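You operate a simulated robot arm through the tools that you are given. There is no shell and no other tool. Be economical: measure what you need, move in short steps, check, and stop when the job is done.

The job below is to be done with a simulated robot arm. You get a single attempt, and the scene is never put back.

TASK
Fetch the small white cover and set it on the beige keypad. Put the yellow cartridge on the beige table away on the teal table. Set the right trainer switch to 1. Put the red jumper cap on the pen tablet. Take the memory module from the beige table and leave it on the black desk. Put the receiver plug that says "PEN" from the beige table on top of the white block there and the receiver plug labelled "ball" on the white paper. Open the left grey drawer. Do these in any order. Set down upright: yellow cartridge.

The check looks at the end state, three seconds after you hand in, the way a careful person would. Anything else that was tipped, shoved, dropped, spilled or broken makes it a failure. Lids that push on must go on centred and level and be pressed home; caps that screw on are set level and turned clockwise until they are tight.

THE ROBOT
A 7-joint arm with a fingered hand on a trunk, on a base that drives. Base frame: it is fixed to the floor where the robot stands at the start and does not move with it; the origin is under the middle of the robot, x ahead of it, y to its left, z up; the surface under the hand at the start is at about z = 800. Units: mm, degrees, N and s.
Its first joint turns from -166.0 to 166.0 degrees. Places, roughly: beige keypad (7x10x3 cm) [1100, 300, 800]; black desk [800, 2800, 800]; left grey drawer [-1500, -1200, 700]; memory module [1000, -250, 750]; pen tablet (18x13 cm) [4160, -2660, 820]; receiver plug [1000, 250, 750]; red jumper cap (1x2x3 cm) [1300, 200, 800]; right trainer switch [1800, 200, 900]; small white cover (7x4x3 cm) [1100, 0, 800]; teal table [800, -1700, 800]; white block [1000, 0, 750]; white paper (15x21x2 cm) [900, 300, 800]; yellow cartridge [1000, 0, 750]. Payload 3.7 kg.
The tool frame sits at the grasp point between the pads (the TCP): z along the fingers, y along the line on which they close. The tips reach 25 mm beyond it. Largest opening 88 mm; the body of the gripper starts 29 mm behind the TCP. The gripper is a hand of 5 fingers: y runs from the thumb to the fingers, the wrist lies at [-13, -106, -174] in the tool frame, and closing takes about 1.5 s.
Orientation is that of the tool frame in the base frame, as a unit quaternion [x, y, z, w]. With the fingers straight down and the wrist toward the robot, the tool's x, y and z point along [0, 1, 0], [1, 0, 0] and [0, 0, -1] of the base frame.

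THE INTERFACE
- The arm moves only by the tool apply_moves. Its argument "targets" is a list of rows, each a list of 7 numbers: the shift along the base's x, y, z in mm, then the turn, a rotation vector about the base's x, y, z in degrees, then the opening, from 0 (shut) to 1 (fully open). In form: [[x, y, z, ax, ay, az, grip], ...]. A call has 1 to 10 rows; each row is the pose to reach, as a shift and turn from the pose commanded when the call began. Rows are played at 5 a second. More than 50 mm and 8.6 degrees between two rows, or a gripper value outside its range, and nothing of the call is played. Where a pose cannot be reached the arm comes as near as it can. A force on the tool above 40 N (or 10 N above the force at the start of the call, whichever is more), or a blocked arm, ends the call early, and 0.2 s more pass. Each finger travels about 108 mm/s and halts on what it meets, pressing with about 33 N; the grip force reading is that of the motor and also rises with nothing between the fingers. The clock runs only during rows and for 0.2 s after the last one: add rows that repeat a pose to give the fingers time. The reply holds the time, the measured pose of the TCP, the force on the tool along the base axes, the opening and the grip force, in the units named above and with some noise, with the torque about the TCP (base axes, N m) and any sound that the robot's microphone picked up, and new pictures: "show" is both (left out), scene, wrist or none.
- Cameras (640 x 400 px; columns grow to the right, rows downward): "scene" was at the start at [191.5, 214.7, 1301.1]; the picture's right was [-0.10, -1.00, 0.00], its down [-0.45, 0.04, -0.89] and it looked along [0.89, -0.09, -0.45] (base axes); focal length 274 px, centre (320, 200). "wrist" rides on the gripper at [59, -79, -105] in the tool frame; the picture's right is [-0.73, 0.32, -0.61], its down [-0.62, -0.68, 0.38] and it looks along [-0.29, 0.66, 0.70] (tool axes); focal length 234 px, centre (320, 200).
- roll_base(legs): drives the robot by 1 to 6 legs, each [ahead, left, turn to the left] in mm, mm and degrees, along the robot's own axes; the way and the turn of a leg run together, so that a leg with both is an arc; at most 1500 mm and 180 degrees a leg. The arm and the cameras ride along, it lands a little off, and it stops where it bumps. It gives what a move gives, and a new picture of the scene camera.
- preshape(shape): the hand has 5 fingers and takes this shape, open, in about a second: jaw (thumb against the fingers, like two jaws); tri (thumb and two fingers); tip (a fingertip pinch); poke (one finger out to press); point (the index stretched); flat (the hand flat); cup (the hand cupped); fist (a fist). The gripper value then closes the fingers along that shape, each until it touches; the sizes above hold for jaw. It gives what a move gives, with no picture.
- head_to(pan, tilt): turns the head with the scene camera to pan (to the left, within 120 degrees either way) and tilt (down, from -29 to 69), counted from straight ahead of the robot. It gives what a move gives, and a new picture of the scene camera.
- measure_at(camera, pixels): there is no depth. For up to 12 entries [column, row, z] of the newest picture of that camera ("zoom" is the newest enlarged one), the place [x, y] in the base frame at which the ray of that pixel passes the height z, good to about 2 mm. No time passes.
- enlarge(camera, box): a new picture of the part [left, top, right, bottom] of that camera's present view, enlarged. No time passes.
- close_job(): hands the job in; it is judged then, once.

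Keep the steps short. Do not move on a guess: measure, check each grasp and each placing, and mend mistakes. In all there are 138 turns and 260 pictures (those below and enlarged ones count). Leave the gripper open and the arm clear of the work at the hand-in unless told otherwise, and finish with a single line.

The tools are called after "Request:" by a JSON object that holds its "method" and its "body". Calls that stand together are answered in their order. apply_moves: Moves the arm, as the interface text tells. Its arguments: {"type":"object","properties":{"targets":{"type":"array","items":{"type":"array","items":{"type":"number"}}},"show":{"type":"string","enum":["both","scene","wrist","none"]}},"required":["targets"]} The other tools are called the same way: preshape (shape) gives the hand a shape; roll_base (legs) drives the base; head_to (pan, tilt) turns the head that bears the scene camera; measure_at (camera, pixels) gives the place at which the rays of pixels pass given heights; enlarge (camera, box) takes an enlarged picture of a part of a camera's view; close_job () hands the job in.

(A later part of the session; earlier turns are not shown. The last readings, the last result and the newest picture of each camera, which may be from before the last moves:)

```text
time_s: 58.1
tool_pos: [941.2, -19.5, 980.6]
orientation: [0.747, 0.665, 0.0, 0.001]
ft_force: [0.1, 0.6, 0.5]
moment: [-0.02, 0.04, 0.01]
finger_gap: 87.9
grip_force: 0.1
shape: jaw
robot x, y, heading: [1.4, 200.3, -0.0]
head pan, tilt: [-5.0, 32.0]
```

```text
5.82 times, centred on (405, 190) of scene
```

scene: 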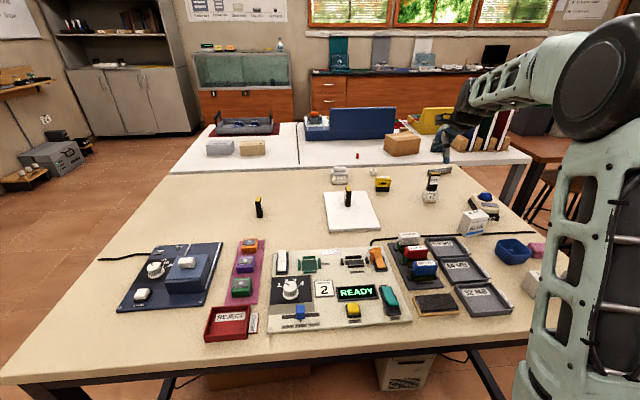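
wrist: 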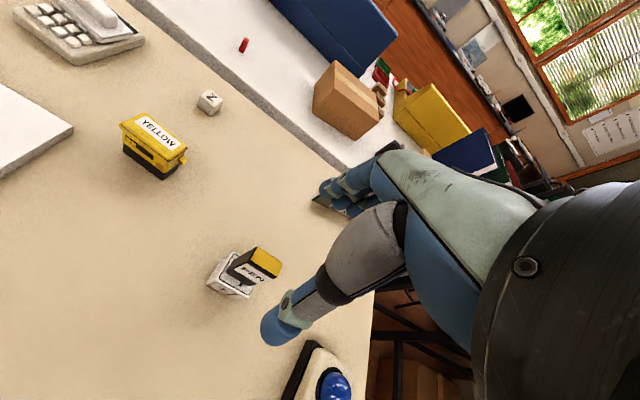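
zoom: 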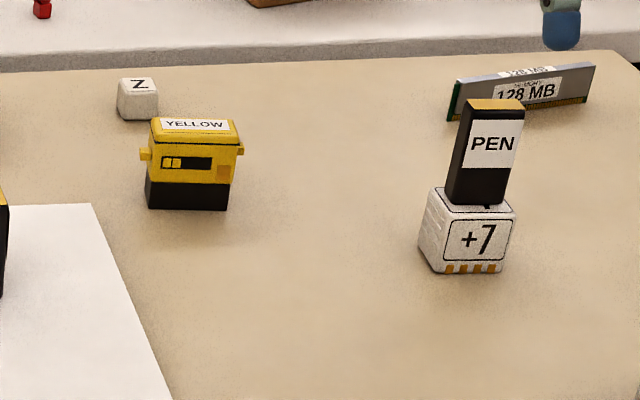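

PEN stands on +7. Now the yellow cartridge: measure.

Request:
{"method": "enlarge", "body": {"camera": "wrist", "box": [90, 80, 230, 200]}}

```text
3.33 times, centred on (160, 140) of wrist
```

zoom: 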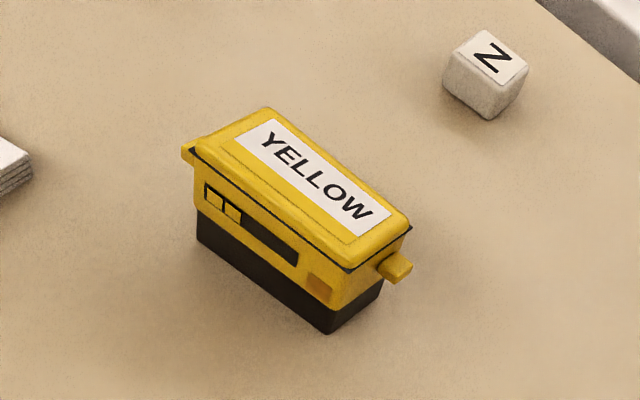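

Request:
{"method": "measure_at", "body": {"camera": "zoom", "pixels": [[198, 240, 800], [330, 333, 800], [382, 288, 800], [190, 148, 840], [348, 268, 840], [410, 226, 840], [268, 108, 840], [190, 148, 845], [348, 268, 845], [410, 226, 845], [268, 108, 845]]}}

```text
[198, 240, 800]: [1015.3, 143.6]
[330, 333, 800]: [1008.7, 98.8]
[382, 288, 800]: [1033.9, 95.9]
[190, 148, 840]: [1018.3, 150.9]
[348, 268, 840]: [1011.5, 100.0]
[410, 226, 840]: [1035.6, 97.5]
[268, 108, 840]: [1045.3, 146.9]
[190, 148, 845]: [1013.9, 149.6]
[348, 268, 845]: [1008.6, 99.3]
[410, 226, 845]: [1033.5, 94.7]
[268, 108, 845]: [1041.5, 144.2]
```

Cartridge centre (1024.5,120), 25×47, height ~45, yaw -8°. Move over and descend.

Request:
{"method": "apply_moves", "body": {"targets": [[28, 46, 0, 0, 0, 0, 1], [56, 93, 0, 0, 0, -1.5, 1], [83.5, 139.5, 0, 0, 0, -1.5, 1], [83.5, 139.5, -45, 0, 0, -1.5, 0.8], [83.5, 139.5, -90, 0, 0, -1.5, 0.7], [83.5, 139.5, -130, 0, 0, -1.5, 0.7], [83.5, 139.5, -149, 0, 0, -1.5, 0.7], [83.5, 139.5, -149, 0, 0, -1.5, 0.7]], "show": "wrist"}}

Request:
{"method": "enlarge", "body": {"camera": "scene", "box": [350, 150, 430, 205]}}

```text
refused: row 1 steps farther than a row can; nothing moved
```

```text
7.27 times, centred on (390, 178) of scene
```

zoom: 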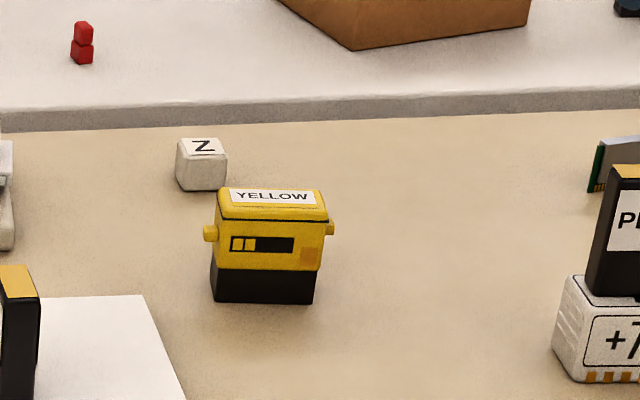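

Request:
{"method": "apply_moves", "body": {"targets": [[21, 35, 0, 0, 0, 0, 1], [42, 70, 0, 0, 0, -1.5, 1], [63, 105, 0, 0, 0, -1.5, 1], [83.5, 139.5, 0, 0, 0, -1.5, 1], [83.5, 139.5, -45, 0, 0, -1.5, 0.8], [83.5, 139.5, -90, 0, 0, -1.5, 0.7], [83.5, 139.5, -130, 0, 0, -1.5, 0.7], [83.5, 139.5, -149, 0, 0, -1.5, 0.7], [83.5, 139.5, -149, 0, 0, -1.5, 0.7]], "show": "wrist"}}

Request:
{"method": "enlarge", "body": {"camera": "scene", "box": [350, 150, 430, 205]}}

```text
time_s: 60.1
tool_pos: [1025.3, 121.7, 829.6]
orientation: [0.755, 0.655, 0.0, 0.0]
ft_force: [1.0, 0.5, -0.4]
moment: [0.03, 0.02, 0.0]
finger_gap: 62.3
grip_force: 0.0
shape: jaw
robot x, y, heading: [-0.2, 202.7, 0.1]
head pan, tilt: [-5.0, 32.0]
```

wrist: 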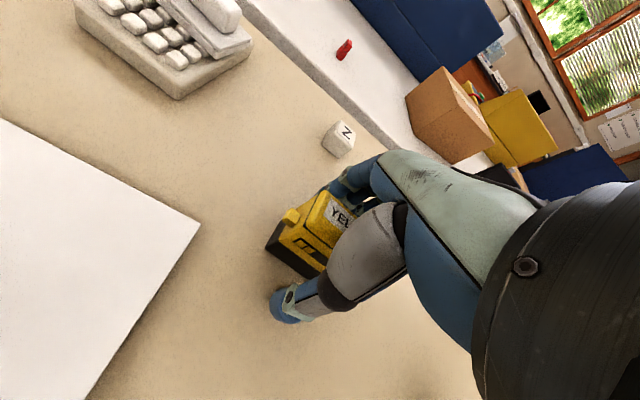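

```text
7.27 times, centred on (390, 178) of scene
```

zoom: 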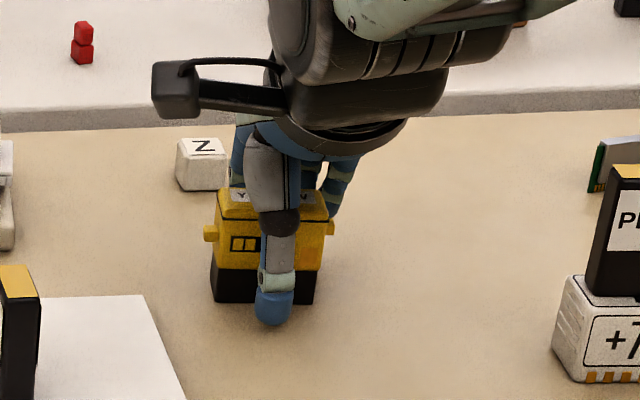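

Well centred. Close and lift.

Request:
{"method": "apply_moves", "body": {"targets": [[0, 0, 0, 0, 0, 0, 0.4], [0, 0, 0, 0, 0, 0, 0.2], [0, 0, 0, 0, 0, 0, 0], [0, 0, 0, 0, 0, 0, 0], [0, 0, 0, 0, 0, 0, 0], [0, 0, 20, 0, 0, 0, 0], [0, 0, 60, 0, 0, 0, 0], [0, 0, 100, 0, 0, 0, 0], [0, 0, 100, 0, 0, 0, 0]], "show": "wrist"}}

Request:
{"method": "enlarge", "body": {"camera": "scene", "box": [350, 130, 430, 185]}}

```text
time_s: 62.1
tool_pos: [1024.3, 120.0, 930.2]
orientation: [0.755, 0.656, 0.0, 0.0]
ft_force: [0.1, 0.3, 0.5]
moment: [-0.01, -0.02, -0.03]
finger_gap: 19.2
grip_force: 32.9
shape: jaw
robot x, y, heading: [1.3, 201.6, -0.1]
head pan, tilt: [-5.0, 32.0]
```

wrist: 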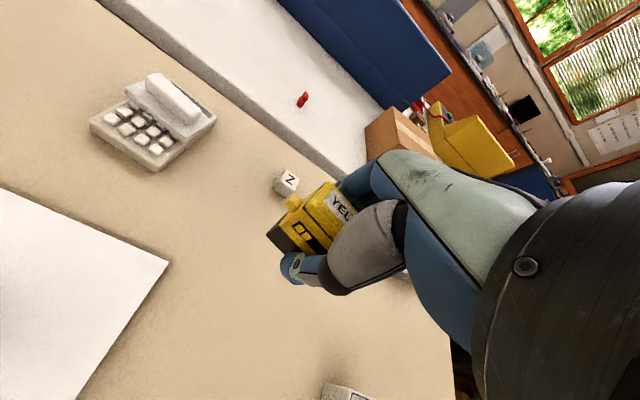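

```text
7.27 times, centred on (390, 158) of scene
```

zoom: 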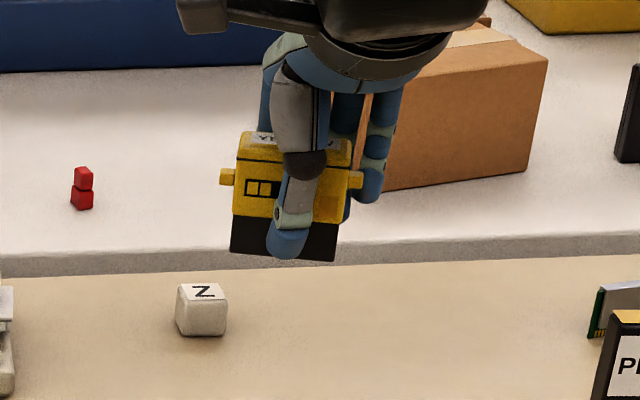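

Held. Retract the arm, then drive right toward the teal table.

Request:
{"method": "apply_moves", "body": {"targets": [[-30, 0, 35, 0, 0, 0, 0], [-75, 0, 55, 0, 0, 0, 0], [-120, 0, 70, 0, 0, 0, 0], [-165, 0, 70, 0, 0, 0, 0], [-210, 0, 70, 0, 0, 0, 0], [-255, 0, 70, 0, 0, 0, 0], [-300, 0, 70, 0, 0, 0, 0], [-300, 0, 70, 0, 0, 0, 0]], "show": "none"}}

Request:
{"method": "roll_base", "body": {"legs": [[0, -800, 0]]}}

Request:
{"method": "head_to", "body": {"pan": -75, "tilt": 30}}

```text
time_s: 63.9
tool_pos: [723.0, 121.6, 1000.7]
orientation: [0.755, 0.656, 0.0, 0.0]
ft_force: [-0.2, -0.3, 0.3]
moment: [-0.01, 0.01, 0.02]
finger_gap: 19.4
grip_force: 32.5
shape: jaw
robot x, y, heading: [1.2, 197.8, -0.1]
head pan, tilt: [-5.0, 32.0]
```

```text
time_s: 68.2
tool_pos: [721.9, -688.4, 1000.4]
orientation: [0.755, 0.656, 0.0, 0.0]
ft_force: [1.0, 0.1, -0.4]
moment: [0.02, 0.0, -0.03]
finger_gap: 19.1
grip_force: 33.1
shape: jaw
robot x, y, heading: [-1.4, -607.5, -0.0]
head pan, tilt: [-5.0, 32.0]
```

scene: 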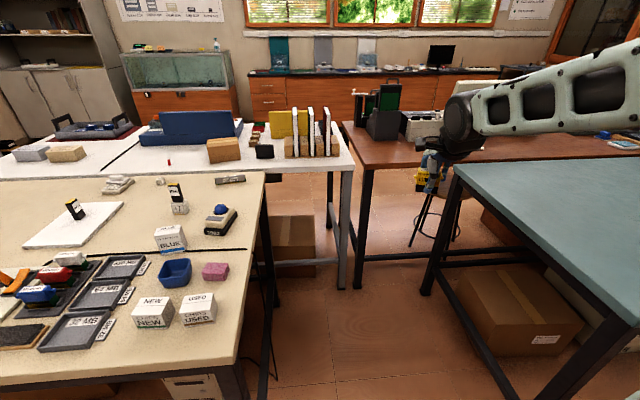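

```text
time_s: 69.6
tool_pos: [721.2, -687.9, 1001.0]
orientation: [0.755, 0.655, 0.0, 0.0]
ft_force: [0.4, 0.2, -0.4]
moment: [-0.01, 0.03, 0.0]
finger_gap: 19.3
grip_force: 33.5
shape: jaw
robot x, y, heading: [-3.4, -608.4, -0.4]
head pan, tilt: [-75.0, 30.0]
```

scene: 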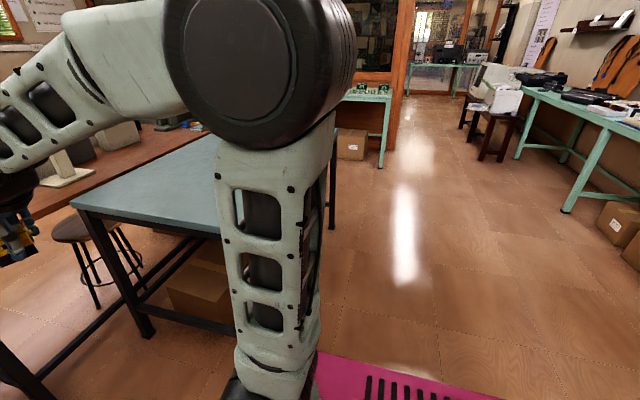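

Request:
{"method": "measure_at", "body": {"camera": "scene", "pixels": [[148, 336, 0], [72, 205, 800], [72, 205, 750], [72, 205, 850], [170, 150, 800], [225, 235, 800], [150, 200, 800], [332, 228, 0]]}}

```text
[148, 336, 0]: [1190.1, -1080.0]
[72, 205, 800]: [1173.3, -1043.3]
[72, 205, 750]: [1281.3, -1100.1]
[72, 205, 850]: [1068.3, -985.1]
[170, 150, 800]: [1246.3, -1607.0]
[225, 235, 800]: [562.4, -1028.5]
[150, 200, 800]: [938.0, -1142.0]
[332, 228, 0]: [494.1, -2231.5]
```

Teal top is clear near the edge (z≈800). Carry the cartridge to about (800,-1190).

Request:
{"method": "apply_moves", "body": {"targets": [[8, -49, 0, 0, 0, 0, 0], [16, -98, 0, 0, 0, 0, 0], [24, -147, 0, 0, 0, 0, 0], [32, -196, 0, 0, 0, 0, 0], [40, -245, 0, 0, 0, 0, 0], [48, -294, 0, 0, 0, 0, 0], [56, -343, 0, 0, 0, 0, 0], [64, -392, 0, 0, 0, 0, 0], [72, -441, 0, 0, 0, 0, 0], [78, -490, 0, 0, 0, 0, 0]], "show": "wrist"}}

Request:
{"method": "head_to", "body": {"pan": -45, "tilt": 30}}

```text
time_s: 71.8
tool_pos: [799.0, -1177.5, 999.8]
orientation: [0.755, 0.656, 0.0, 0.0]
ft_force: [-0.4, 0.3, 1.0]
moment: [-0.04, 0.02, 0.0]
finger_gap: 19.0
grip_force: 32.7
shape: jaw
robot x, y, heading: [-1.1, -603.6, -0.0]
head pan, tilt: [-75.0, 30.0]
```

wrist: 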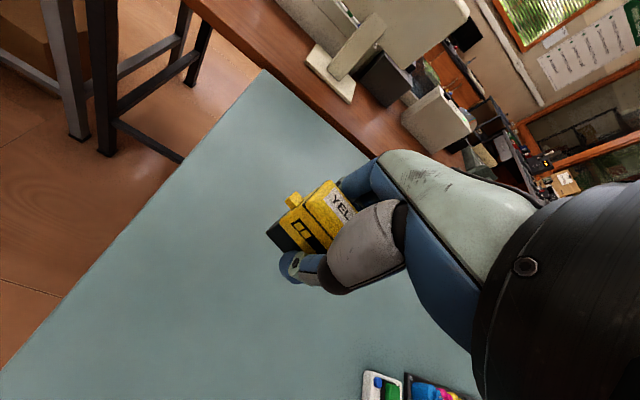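

```text
time_s: 72.8
tool_pos: [800.7, -1177.4, 1000.8]
orientation: [0.755, 0.656, 0.001, 0.0]
ft_force: [0.0, 0.5, -0.5]
moment: [-0.03, -0.03, -0.02]
finger_gap: 19.3
grip_force: 32.9
shape: jaw
robot x, y, heading: [-2.6, -609.7, -0.2]
head pan, tilt: [-45.0, 30.0]
```

scene: 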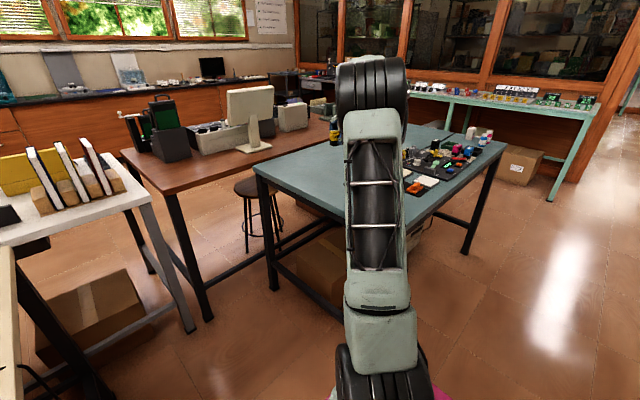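

The column blocks the view; shift to (980,-1130) so both cameras see, and lower.

Request:
{"method": "apply_moves", "body": {"targets": [[45, 12, -10, 0, 0, 0, 0], [90, 24, -30, 0, 0, 0, 0], [135, 36, -50, 0, 0, 0, 0], [180, 47, -70, 0, 0, 0, 0], [180, 47, -110, 0, 0, 0, 0], [180, 47, -140, 0, 0, 0, 0], [180, 47, -150, 0, 0, 0, 0], [180, 47, -150, 0, 0, 0, 0]], "show": "both"}}

Request:
{"method": "enlarge", "body": {"camera": "scene", "box": [240, 120, 360, 210]}}

```text
refused: row 2 steps farther than a row can; nothing moved
```

```text
4.44 times, centred on (300, 165) of scene
```

zoom: 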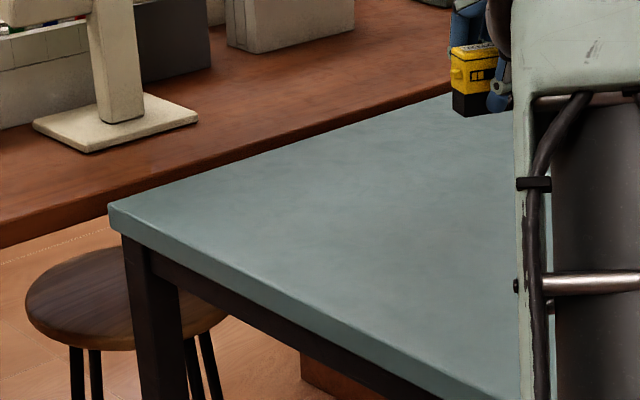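

Request:
{"method": "measure_at", "body": {"camera": "zoom", "pixels": [[110, 204, 800], [440, 375, 800], [112, 222, 780], [440, 100, 800]]}}

Request:
{"method": "apply_moves", "body": {"targets": [[45, 12, 0, 0, 0, 0, 0], [90, 24, -15, 0, 0, 0, 0], [135, 36, -30, 0, 0, 0, 0], [175, 47, -45, 0, 0, 0, 0], [175, 47, -90, 0, 0, 0, 0], [175, 47, -130, 0, 0, 0, 0], [175, 47, -150, 0, 0, 0, 0], [175, 47, -150, 0, 0, 0, 0]], "show": "both"}}

Request:
{"method": "enlarge", "body": {"camera": "scene", "box": [260, 120, 360, 195]}}

```text
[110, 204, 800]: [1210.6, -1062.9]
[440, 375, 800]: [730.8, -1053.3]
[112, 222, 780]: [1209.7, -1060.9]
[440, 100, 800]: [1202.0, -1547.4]
```

```text
time_s: 74.6
tool_pos: [974.6, -1131.4, 850.5]
orientation: [0.755, 0.656, 0.0, 0.0]
ft_force: [-0.1, 0.1, 0.1]
moment: [-0.01, -0.03, 0.02]
finger_gap: 19.0
grip_force: 32.6
shape: jaw
robot x, y, heading: [-1.2, -605.3, -0.3]
head pan, tilt: [-45.0, 30.0]
```

scene: 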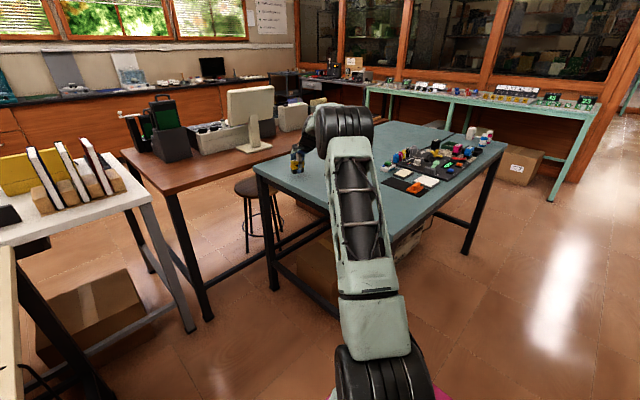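
wrist: 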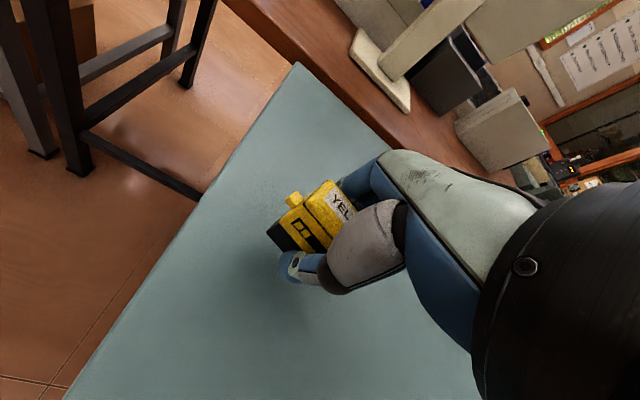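

```text
5.33 times, centred on (310, 158) of scene
```

zoom: 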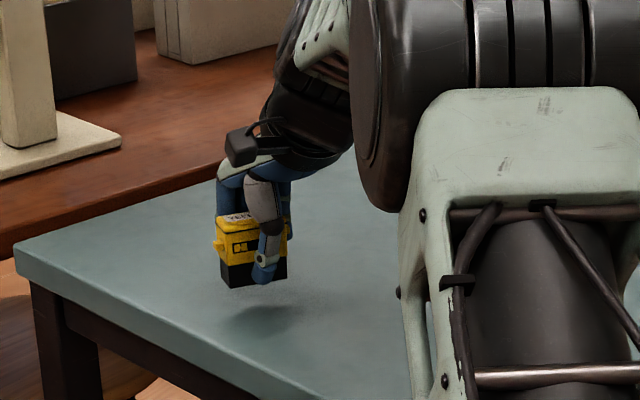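

Request:
{"method": "apply_moves", "body": {"targets": [[0, -20, 0, 0, 0, 0, 0], [0, -35, -8, 0, 0, 0, 0], [0, -35, -12, 0, 0, 0, 0], [0, -35, -12, 0, 0, 0, 0]], "show": "none"}}

Request:
{"method": "enlarge", "body": {"camera": "scene", "box": [290, 150, 330, 180]}}

Request:
{"method": "enlarge", "body": {"camera": "wrist", "box": [240, 160, 400, 320]}}

```text
time_s: 75.6
tool_pos: [974.5, -1166.6, 839.2]
orientation: [0.755, 0.656, 0.001, -0.001]
ft_force: [0.1, 0.0, -0.4]
moment: [-0.03, 0.03, -0.01]
finger_gap: 19.4
grip_force: 33.5
shape: jaw
robot x, y, heading: [-1.4, -612.9, -0.1]
head pan, tilt: [-45.0, 30.0]
```

```text
13.33 times, centred on (310, 165) of scene
```

zoom: 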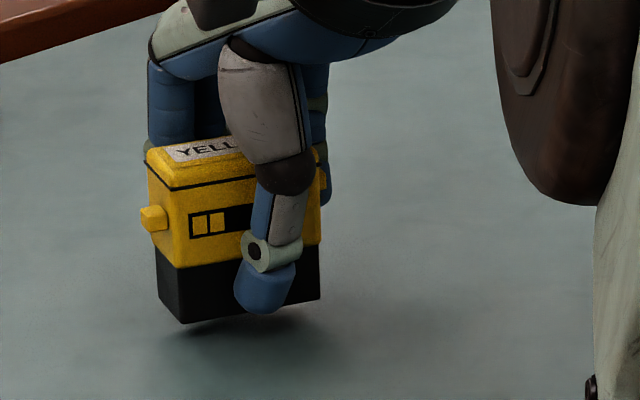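

```text
2.50 times, centred on (320, 240) of wrist
```

zoom: 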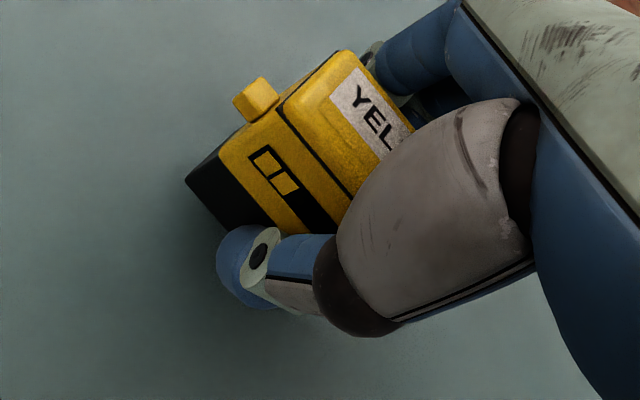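

Lower to contact.

Request:
{"method": "apply_moves", "body": {"targets": [[0, 0, -4, 0, 0, 0, 0], [0, 0, -7, 0, 0, 0, 0], [0, 0, -9, 0, 0, 0, 0], [0, 0, -11, 0, 0, 0, 0], [0, 0, -11, 0, 0, 0, 0]], "show": "none"}}

Request:
{"method": "enlarge", "body": {"camera": "scene", "box": [290, 150, 330, 180]}}

```text
time_s: 76.8
tool_pos: [975.2, -1165.9, 829.2]
orientation: [0.756, 0.655, 0.001, 0.0]
ft_force: [-1.4, -0.3, 9.3]
moment: [0.01, -0.03, 0.05]
finger_gap: 19.3
grip_force: 32.9
shape: jaw
robot x, y, heading: [1.8, -606.2, -0.1]
head pan, tilt: [-45.0, 30.0]
```

```text
13.33 times, centred on (310, 165) of scene
```

zoom: 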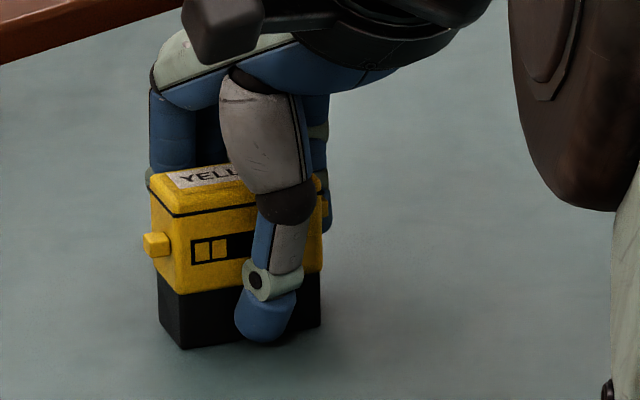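

Resting on the table. Release and rise.

Request:
{"method": "apply_moves", "body": {"targets": [[0, 0, 1, 0, 0, 0, 0], [0, 0, 1, 0, 0, 0, 0.3], [0, 0, 1, 0, 0, 0, 0.5], [0, 0, 1, 0, 0, 0, 0.7], [0, 0, 1, 0, 0, 0, 0.7], [0, 0, 45, 0, 0, 0, 0.8], [0, 0, 90, 0, 0, 0, 1], [0, 0, 135, 0, 0, 0, 1]], "show": "wrist"}}

Request:
{"method": "enlarge", "body": {"camera": "scene", "box": [280, 140, 340, 185]}}

```text
time_s: 78.6
tool_pos: [974.8, -1166.5, 963.3]
orientation: [0.755, 0.656, 0.0, -0.001]
ft_force: [0.5, -0.6, -1.0]
moment: [-0.01, 0.0, 0.06]
finger_gap: 87.8
grip_force: 0.0
shape: jaw
robot x, y, heading: [-0.9, -606.8, -0.0]
head pan, tilt: [-45.0, 30.0]
```

wrist: 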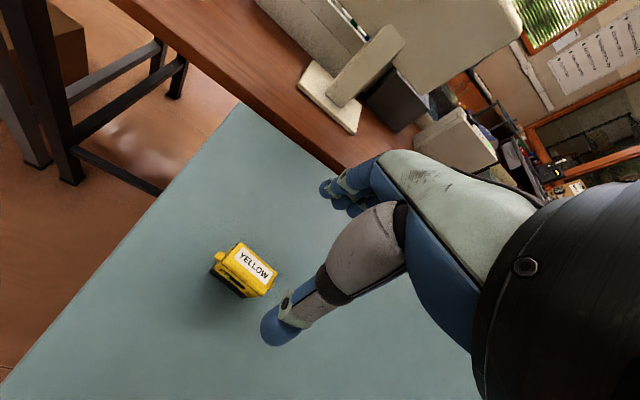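

```text
8.89 times, centred on (310, 162) of scene
```

zoom: 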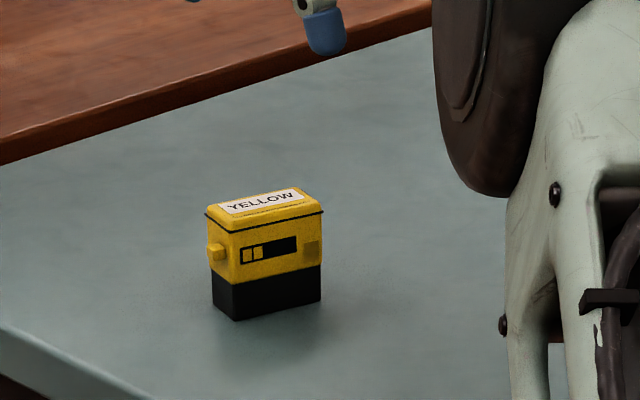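

Cartridge upright on teal table. Retract arm and look toward the grey drawers.

Request:
{"method": "apply_moves", "body": {"targets": [[-30, 35, 20, 0, 0, 1, 1], [-60, 75, 50, 0, 0, 2, 1], [-90, 110, 80, 0, 0, 3, 1], [-120, 150, 100, 0, 0, 4, 1], [-150, 185, 120, 0, 0, 5, 1], [-180, 220, 140, 0, 0, 6, 1], [-215, 255, 140, 0, 0, 7, 1], [-250, 290, 140, 0, 0, 8.2, 1], [-280, 325, 140, 0, 0, 8.2, 1], [-310, 360, 140, 0, 0, 8.2, 1]], "show": "none"}}

Request:
{"method": "head_to", "body": {"pan": -120, "tilt": 25}}

```text
refused: row 1 steps farther than a row can; nothing moved
```

```text
time_s: 80.0
tool_pos: [975.0, -1168.0, 963.1]
orientation: [0.756, 0.655, 0.0, 0.0]
ft_force: [-0.2, 0.2, -0.2]
moment: [-0.04, -0.02, -0.03]
finger_gap: 87.7
grip_force: 0.1
shape: jaw
robot x, y, heading: [1.7, -610.1, -0.1]
head pan, tilt: [-120.0, 25.0]
```

scene: 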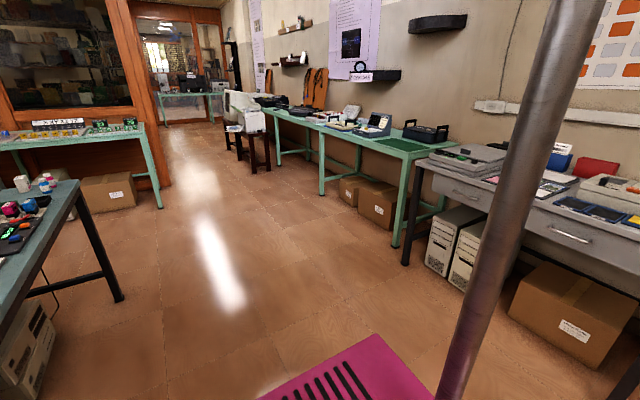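

Request:
{"method": "measure_at", "body": {"camera": "scene", "pixels": [[407, 264, 0], [465, 193, 700], [465, 193, 720], [570, 235, 700], [424, 164, 800], [640, 240, 800], [392, 245, 0], [510, 316, 0], [520, 216, 700]]}}

Request:
{"method": "apply_moves", "body": {"targets": [[-26, 30, 15, 0, 0, 1, 1], [-52, 60, 30, 0, 0, 2, 1], [-78, 90, 45, 0, 0, 3, 1], [-104, 120, 60, 0, 0, 4, 1], [-130, 150, 75, 0, 0, 5, 1], [-156, 180, 90, 0, 0, 6, 1], [-182, 210, 105, 0, 0, 7, 1], [-208, 240, 120, 0, 0, 8.2, 1], [-234, 270, 135, 0, 0, 8.2, 1], [-260, 300, 140, 0, 0, 8.2, 1]], "show": "none"}}

Request:
{"method": "apply_moves", "body": {"targets": [[-30, 36, 0, 0, 0, 0, 1], [-60, 72, 0, 0, 0, 0, 1], [-90, 108, 0, 0, 0, 0, 1], [-120, 144, 0, 0, 0, 0, 1], [-150, 180, 0, 0, 0, 0, 1]], "show": "none"}}

```text
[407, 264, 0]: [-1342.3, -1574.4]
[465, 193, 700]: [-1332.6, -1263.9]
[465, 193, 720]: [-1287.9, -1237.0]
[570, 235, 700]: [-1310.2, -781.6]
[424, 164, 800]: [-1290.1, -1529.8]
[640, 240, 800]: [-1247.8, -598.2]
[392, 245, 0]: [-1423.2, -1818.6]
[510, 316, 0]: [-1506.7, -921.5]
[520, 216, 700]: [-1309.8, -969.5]
```

```text
time_s: 82.2
tool_pos: [713.6, -864.8, 1103.5]
orientation: [0.706, 0.708, 0.0, -0.001]
ft_force: [0.4, 0.3, -0.6]
moment: [0.03, 0.01, 0.0]
finger_gap: 87.8
grip_force: 0.0
shape: jaw
robot x, y, heading: [-1.3, -605.8, -0.2]
head pan, tilt: [-120.0, 25.0]
```

```text
time_s: 83.5
tool_pos: [564.9, -685.3, 1103.8]
orientation: [0.707, 0.707, 0.001, 0.0]
ft_force: [-0.1, 0.3, 0.1]
moment: [-0.03, -0.02, 0.03]
finger_gap: 87.8
grip_force: 0.0
shape: jaw
robot x, y, heading: [-2.5, -607.2, -0.2]
head pan, tilt: [-120.0, 25.0]
```

Left drawer handle ≈(-1300,-1255,700). Drive to (-390,-1337) and face -x.

Request:
{"method": "roll_base", "body": {"legs": [[-390, -730, 0], [0, 0, 180]]}}

Request:
{"method": "head_to", "body": {"pan": -10, "tilt": 35}}

```text
time_s: 95.2
tool_pos: [-961.1, -1266.4, 1103.8]
orientation: [0.711, -0.703, 0.0, -0.001]
ft_force: [-0.5, -0.1, 0.2]
moment: [0.0, -0.01, 0.0]
finger_gap: 87.6
grip_force: 0.0
shape: jaw
robot x, y, heading: [-397.9, -1338.0, -179.5]
head pan, tilt: [-120.0, 25.0]
```

scene: 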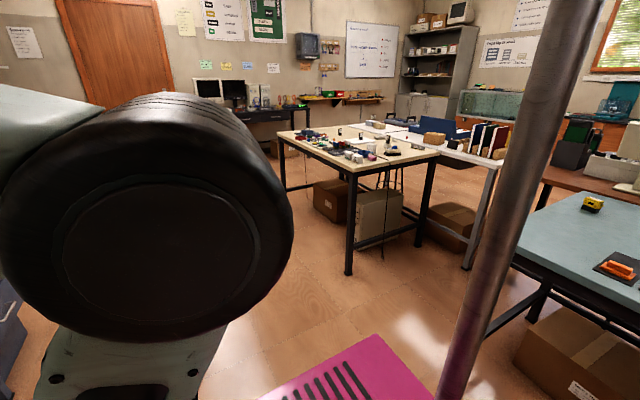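

```text
time_s: 97.1
tool_pos: [-960.6, -1266.3, 1103.5]
orientation: [0.711, -0.703, 0.0, 0.0]
ft_force: [0.2, -0.6, 1.1]
moment: [-0.02, 0.01, 0.01]
finger_gap: 87.4
grip_force: 0.1
shape: jaw
robot x, y, heading: [-395.8, -1340.0, -179.5]
head pan, tilt: [-10.0, 35.0]
```

scene: 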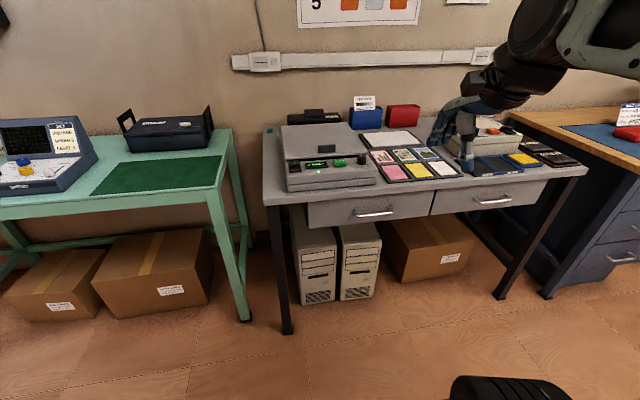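

Request:
{"method": "enlarge", "body": {"camera": "scene", "box": [290, 170, 450, 250]}}

Request:
{"method": "measure_at", "body": {"camera": "scene", "pixels": [[375, 212, 700], [375, 212, 720], [375, 212, 740], [265, 204, 800], [588, 172, 800], [286, 333, 0], [310, 228, 670], [435, 214, 670], [308, 205, 760]]}}

```text
4.00 times, centred on (370, 210) of scene
```

zoom: 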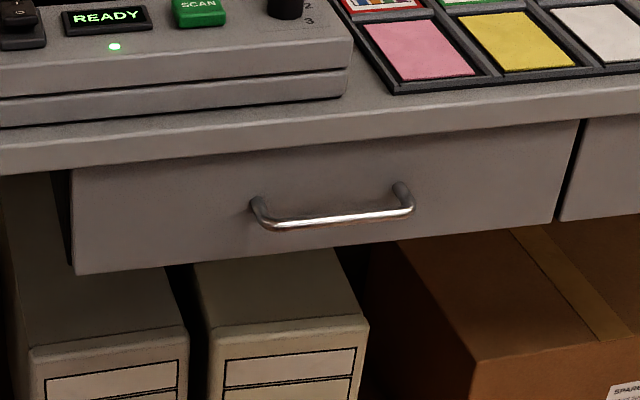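

```text
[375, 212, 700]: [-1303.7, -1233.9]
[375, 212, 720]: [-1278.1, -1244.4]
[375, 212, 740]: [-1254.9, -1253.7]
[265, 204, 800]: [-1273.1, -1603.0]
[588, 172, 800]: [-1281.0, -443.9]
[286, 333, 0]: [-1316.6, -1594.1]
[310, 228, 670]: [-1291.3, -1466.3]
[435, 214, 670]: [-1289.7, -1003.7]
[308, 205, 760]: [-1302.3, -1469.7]
```

Request:
{"method": "measure_at", "body": {"camera": "zoom", "pixels": [[256, 206, 705], [256, 206, 715], [400, 187, 705], [400, 187, 715], [340, 217, 700], [340, 217, 710], [340, 217, 720], [320, 168, 750], [320, 250, 670], [320, 250, 665]]}}

```text
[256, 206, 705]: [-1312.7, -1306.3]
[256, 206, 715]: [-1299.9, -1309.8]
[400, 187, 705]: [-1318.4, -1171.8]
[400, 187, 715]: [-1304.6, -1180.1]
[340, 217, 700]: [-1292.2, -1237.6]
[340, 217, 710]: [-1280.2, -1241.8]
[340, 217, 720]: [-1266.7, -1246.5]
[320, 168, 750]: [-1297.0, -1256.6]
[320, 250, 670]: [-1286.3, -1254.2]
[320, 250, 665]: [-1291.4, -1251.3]
```

Handle bar ≈(-1269,-1243,718). Tilt the hand forward 90° while lowering in front of the desk, well clear.

Request:
{"method": "apply_moves", "body": {"targets": [[0, 2, -35, 0, 8.5, 0, 1], [0, 4, -70, 0, 17, 0, 1], [0, 6, -105, 0, 25.5, 0, 1], [0, 8, -140, 0, 34, 0, 1], [0, 10, -175, 0, 42.5, 0, 1], [0, 12, -215, 0, 51, 0, 1], [0, 14, -255, 0, 59.5, 0, 1], [0, 16, -300, 0, 68, 0, 1], [0, 18, -343, 0, 76.5, 0, 1], [0, 20, -385, 0, 85, 0, 1]], "show": "both"}}

```text
time_s: 99.5
tool_pos: [-1026.5, -1440.9, 844.5]
orientation: [0.604, 0.008, -0.567, 0.561]
ft_force: [-1.3, 0.0, 0.5]
moment: [-0.01, 0.0, 0.06]
finger_gap: 87.9
grip_force: 0.1
shape: jaw
out of reach, approached as far as the arm can: row 3, 4, 5, 6, 7, 8, 9, 10
robot x, y, heading: [-393.1, -1337.2, -179.5]
head pan, tilt: [-10.0, 35.0]
stopped in row 10: the arm was blocked; the commanded pose is now the measured one
```

scene: 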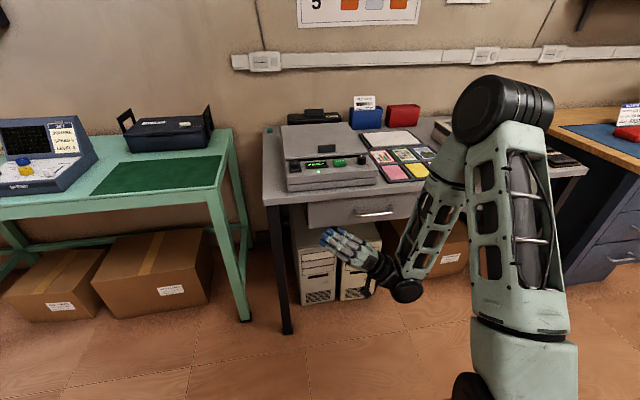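
wrist: 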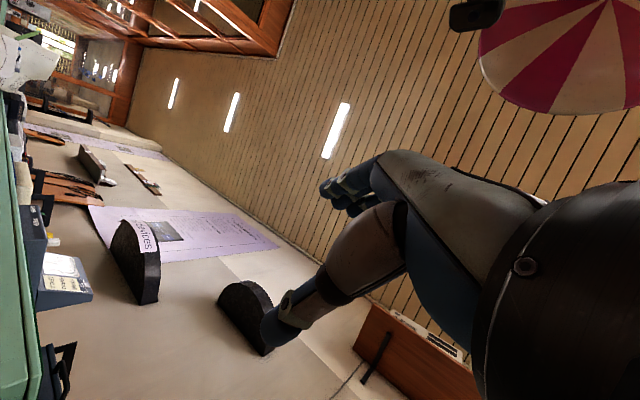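

The arm folded too close. Back the base off 250 mm, then extend toward a pre-grasp with fingers horizontal.

Request:
{"method": "roll_base", "body": {"legs": [[-250, 0, 0]]}}

Request:
{"method": "apply_moves", "body": {"targets": [[-40, 20, 0, -4.6, -4, -4.5, 1], [-80, 40, 0, -9.3, -8, -9.1, 1], [-120, 60, -10, -13.9, -12, -13.6, 1], [-160, 80, -25, -18.5, -16, -18.2, 1], [-200, 100, -40, -23.2, -20, -22.8, 1], [-240, 120, -60, -27.8, -24, -27.3, 1], [-270, 140, -80, -32.4, -28, -31.8, 1], [-300, 160, -100, -37.1, -32, -36.4, 1], [-330, 180, -115, -37.1, -32, -36.4, 1], [-360, 198, -126, -37.1, -32, -36.4, 1]], "show": "both"}}

```text
time_s: 101.3
tool_pos: [-776.1, -1438.6, 844.0]
orientation: [0.604, 0.008, -0.567, 0.56]
ft_force: [0.4, -0.2, -0.2]
moment: [0.03, 0.0, 0.01]
finger_gap: 88.2
grip_force: 0.1
shape: jaw
robot x, y, heading: [-142.1, -1334.1, -179.6]
head pan, tilt: [-10.0, 35.0]
```

scene: 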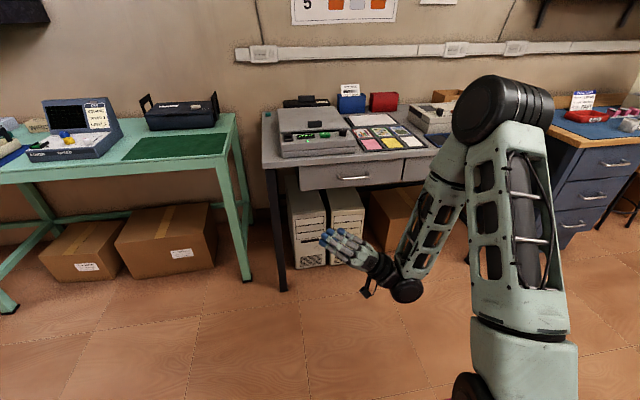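

```text
time_s: 103.5
tool_pos: [-1136.2, -1238.9, 718.0]
orientation: [-0.499, 0.501, 0.501, -0.499]
ft_force: [0.0, -0.3, -0.3]
moment: [-0.02, 0.01, 0.0]
finger_gap: 87.6
grip_force: 0.0
shape: jaw
robot x, y, heading: [-141.9, -1340.3, -179.4]
head pan, tilt: [-10.0, 35.0]
```

scene: 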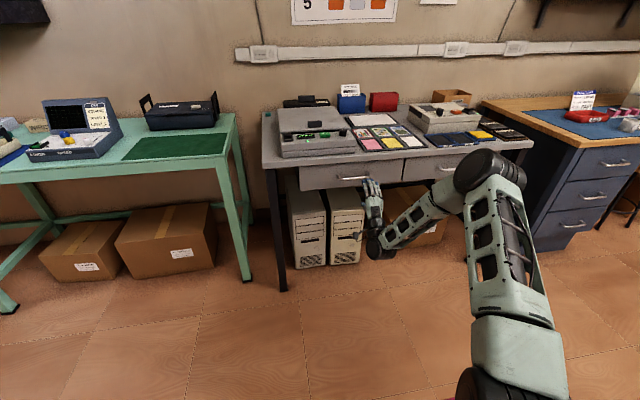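
wrist: 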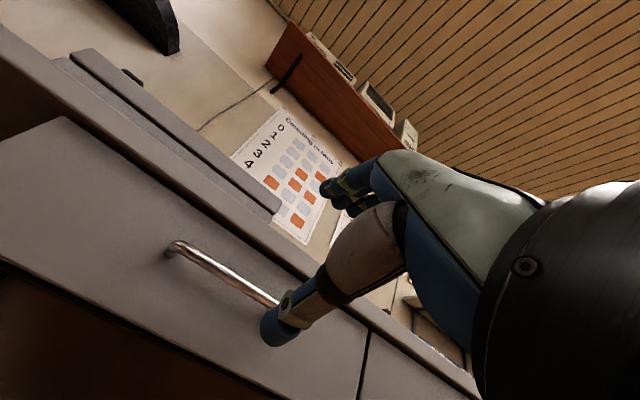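

Request:
{"method": "enlarge", "body": {"camera": "scene", "box": [300, 150, 420, 225]}}

Request:
{"method": "measure_at", "body": {"camera": "wrist", "pixels": [[230, 273, 715], [230, 273, 720], [230, 273, 710], [180, 246, 715], [180, 246, 720], [270, 298, 715]]}}

Request:
{"method": "measure_at", "body": {"camera": "scene", "pixels": [[352, 178, 710], [352, 178, 715], [352, 178, 720]]}}

```text
5.33 times, centred on (360, 188) of scene
```

zoom: 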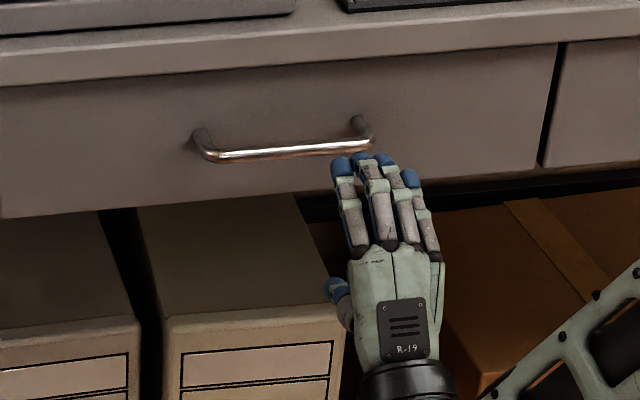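

```text
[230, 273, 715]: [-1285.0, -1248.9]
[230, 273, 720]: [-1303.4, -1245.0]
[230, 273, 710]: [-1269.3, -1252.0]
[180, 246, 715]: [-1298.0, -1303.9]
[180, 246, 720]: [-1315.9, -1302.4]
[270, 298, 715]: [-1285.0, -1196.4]
```

```text
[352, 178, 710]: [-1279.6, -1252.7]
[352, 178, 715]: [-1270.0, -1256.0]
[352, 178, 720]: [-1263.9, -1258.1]
```

Bar triangulates to ≈(-1276,-1243,712). Advance with opening ~40 mm around it.

Request:
{"method": "apply_moves", "body": {"targets": [[-40, -2, -5, 0, 0, 0, 0.6], [-80, -4, -6, 0, 0, 0, 0.5], [-110, -4, -6, 0, 0, 0, 0.5], [-125, -4, -6, 0, 0, 0, 0.5], [-134, -4, -6, 0, 0, 0, 0.5], [-134, -4, -6, 0, 0, 0, 0.5]], "show": "wrist"}}

Request:
{"method": "enlarge", "body": {"camera": "scene", "box": [320, 150, 400, 210]}}

```text
time_s: 105.0
tool_pos: [-1270.7, -1244.4, 711.3]
orientation: [0.501, -0.501, -0.499, 0.499]
ft_force: [0.4, -0.3, 0.8]
moment: [0.01, -0.02, 0.01]
finger_gap: 44.2
grip_force: 0.0
shape: jaw
robot x, y, heading: [-145.2, -1339.4, -179.7]
head pan, tilt: [-10.0, 35.0]
```

wrist: 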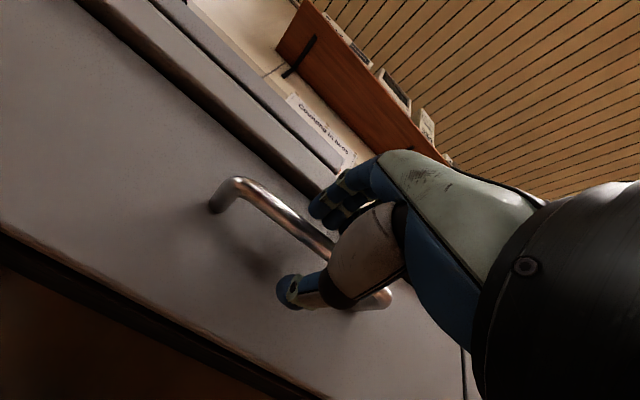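

```text
6.67 times, centred on (360, 180) of scene
```

zoom: 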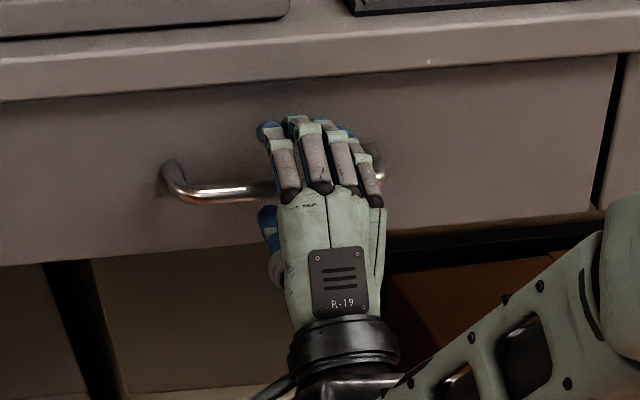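

Bar lies between fingers (above) and thumb (below). Close.

Request:
{"method": "apply_moves", "body": {"targets": [[0, 0, 0, 0, 0, 0, 0.3], [0, 0, 0, 0, 0, 0, 0.1], [0, 0, 0, 0, 0, 0, 0], [0, 0, 0, 0, 0, 0, 0], [0, 0, 0, 0, 0, 0, 0], [8, 0, 0, 0, 0, 0, 0], [16, 0, 0, 0, 0, 0, 0], [24, 0, 0, 0, 0, 0, 0]], "show": "wrist"}}

```text
time_s: 106.8
tool_pos: [-1245.1, -1245.9, 711.2]
orientation: [0.502, -0.5, -0.499, 0.499]
ft_force: [-1.1, -0.1, -8.1]
moment: [0.11, -0.05, 0.03]
finger_gap: 3.5
grip_force: 33.0
shape: jaw
robot x, y, heading: [-144.6, -1338.8, -179.8]
head pan, tilt: [-10.0, 35.0]
```

wrist: 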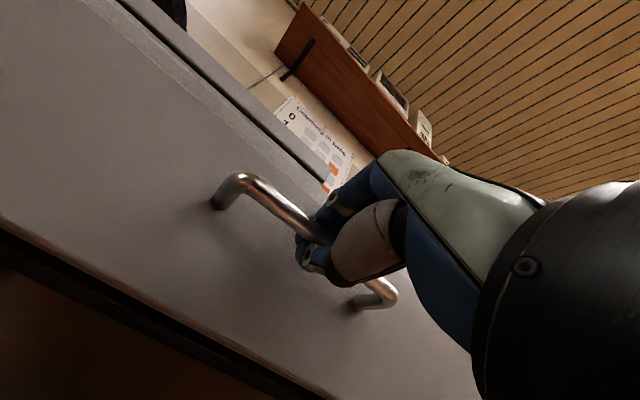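

Gripping the bar; keep pulling.

Request:
{"method": "apply_moves", "body": {"targets": [[20, 0, 0, 0, 0, 0, 0], [40, 0, 0, 0, 0, 0, 0], [60, 0, 0, 0, 0, 0, 0], [80, 0, 0, 0, 0, 0, 0], [100, 0, 0, 0, 0, 0, 0], [120, 0, 0, 0, 0, 0, 0], [140, 0, 0, 0, 0, 0, 0], [160, 0, 0, 0, 0, 0, 0], [160, 0, 0, 0, 0, 0, 0]], "show": "both"}}

```text
time_s: 108.8
tool_pos: [-1086.3, -1244.2, 711.6]
orientation: [-0.501, 0.501, 0.5, -0.498]
ft_force: [0.2, 0.2, -7.7]
moment: [0.1, -0.05, 0.02]
finger_gap: 3.3
grip_force: 32.9
shape: jaw
robot x, y, heading: [-148.2, -1342.2, -179.7]
head pan, tilt: [-10.0, 35.0]
```

scene: 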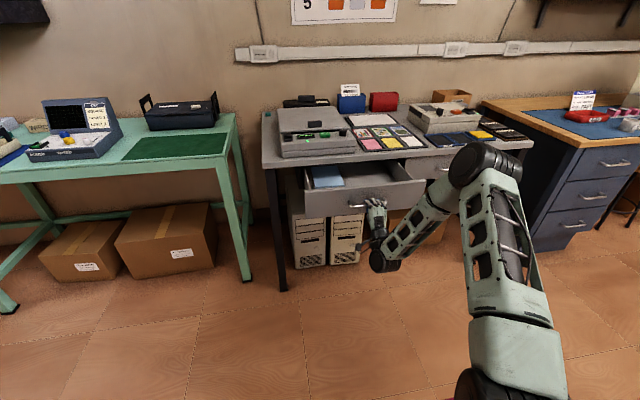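
wrist: 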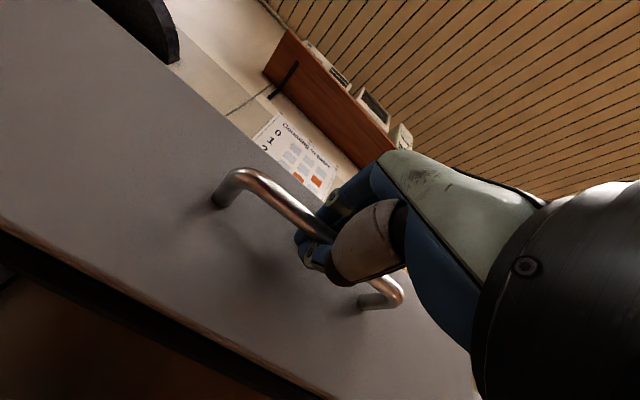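

Drawer opens. Pull another 90 mm.

Request:
{"method": "apply_moves", "body": {"targets": [[20, 0, 0, 0, 0, 0, 0], [40, 0, 0, 0, 0, 0, 0], [60, 0, 0, 0, 0, 0, 0], [75, 0, 0, 0, 0, 0, 0], [90, 0, 0, 0, 0, 0, 0], [90, 0, 0, 0, 0, 0, 0]], "show": "scene"}}

```text
time_s: 110.2
tool_pos: [-998.3, -1244.5, 714.1]
orientation: [0.502, -0.501, -0.499, 0.498]
ft_force: [-0.1, 2.2, -7.2]
moment: [0.09, 0.0, 0.01]
finger_gap: 3.4
grip_force: 33.2
shape: jaw
robot x, y, heading: [-148.9, -1337.9, -179.9]
head pan, tilt: [-10.0, 35.0]
```

scene: 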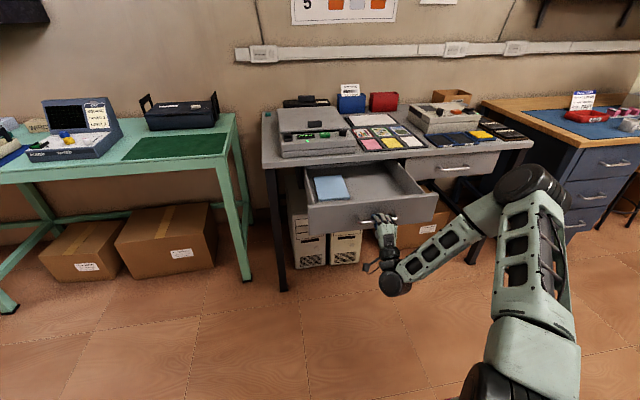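

Drawer open ~275 mm. Release and back the base off 150 mm.

Request:
{"method": "apply_moves", "body": {"targets": [[0, 0, 0, 0, 0, 0, 0.3], [0, 0, 0, 0, 0, 0, 0.6], [0, 0, 0, 0, 0, 0, 0.6]], "show": "none"}}

Request:
{"method": "roll_base", "body": {"legs": [[-150, 0, 0]]}}

```text
time_s: 111.0
tool_pos: [-996.3, -1245.3, 713.7]
orientation: [-0.5, 0.501, 0.5, -0.499]
ft_force: [0.2, 0.9, 0.3]
moment: [-0.03, 0.03, 0.01]
finger_gap: 52.3
grip_force: 0.1
shape: jaw
robot x, y, heading: [-143.1, -1335.9, -179.7]
head pan, tilt: [-10.0, 35.0]
```

```text
time_s: 112.3
tool_pos: [-846.4, -1243.9, 713.3]
orientation: [0.501, -0.501, -0.5, 0.499]
ft_force: [0.1, -0.8, 0.0]
moment: [-0.04, 0.01, -0.01]
finger_gap: 52.3
grip_force: 0.0
shape: jaw
robot x, y, heading: [5.7, -1338.4, -179.5]
head pan, tilt: [-10.0, 35.0]
```

scene: 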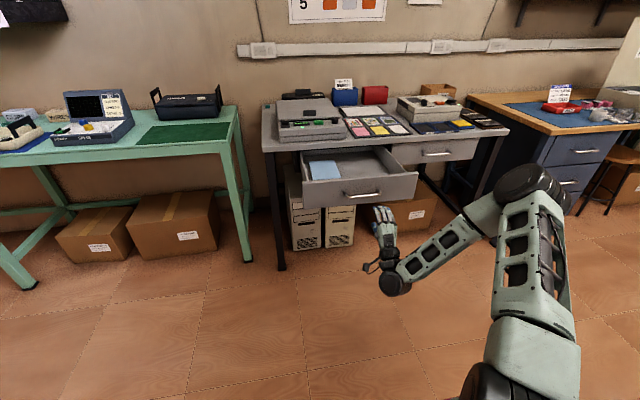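

Drawer is open and untouched now. Bring the hand up, pointing down again.

Request:
{"method": "apply_moves", "body": {"targets": [[0, 0, 38, 0, -8.5, 0, 1], [0, 0, 76, 0, -17, 0, 1], [0, 0, 114, 0, -25.5, 0, 1], [0, 0, 152, 0, -34, 0, 1], [0, 0, 190, 0, -42.5, 0, 1], [0, 0, 228, 0, -51, 0, 1], [0, 0, 266, 0, -59.5, 0, 1], [0, 0, 304, 0, -68, 0, 1], [0, 0, 342, 0, -76.5, 0, 1], [0, 0, 380, 0, -85, 0, 1]], "show": "none"}}

Request:
{"method": "apply_moves", "body": {"targets": [[0, 0, 0, 0, -5, 0, 1], [0, 0, 0, 0, -5, 0, 1]], "show": "scene"}}

```text
time_s: 114.7
tool_pos: [-815.5, -1476.6, 1111.5]
orientation: [0.802, -0.567, 0.04, 0.183]
ft_force: [-0.2, -0.9, 0.5]
moment: [-0.03, 0.0, -0.02]
finger_gap: 88.0
grip_force: 0.0
shape: jaw
out of reach, approached as far as the arm can: row 8, 9, 10
robot x, y, heading: [6.2, -1332.1, -179.9]
head pan, tilt: [-10.0, 35.0]
stopped in row 10: the arm was blocked; the commanded pose is now the measured one
```

```text
time_s: 115.3
tool_pos: [-815.3, -1478.2, 1112.0]
orientation: [0.8, -0.573, 0.075, 0.159]
ft_force: [-0.2, -0.4, -0.2]
moment: [-0.02, 0.0, 0.0]
finger_gap: 87.7
grip_force: 0.1
shape: jaw
robot x, y, heading: [6.0, -1340.1, -180.1]
head pan, tilt: [-10.0, 35.0]
```

scene: 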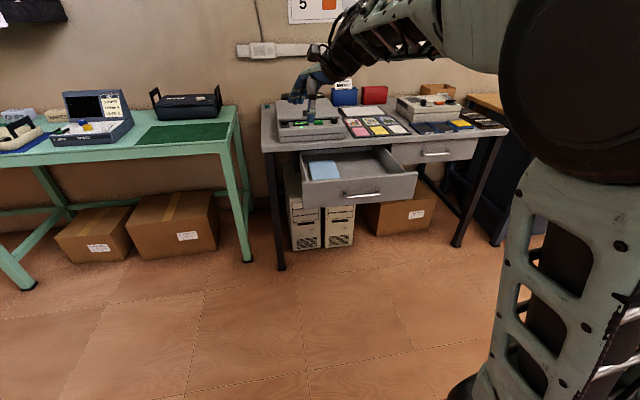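

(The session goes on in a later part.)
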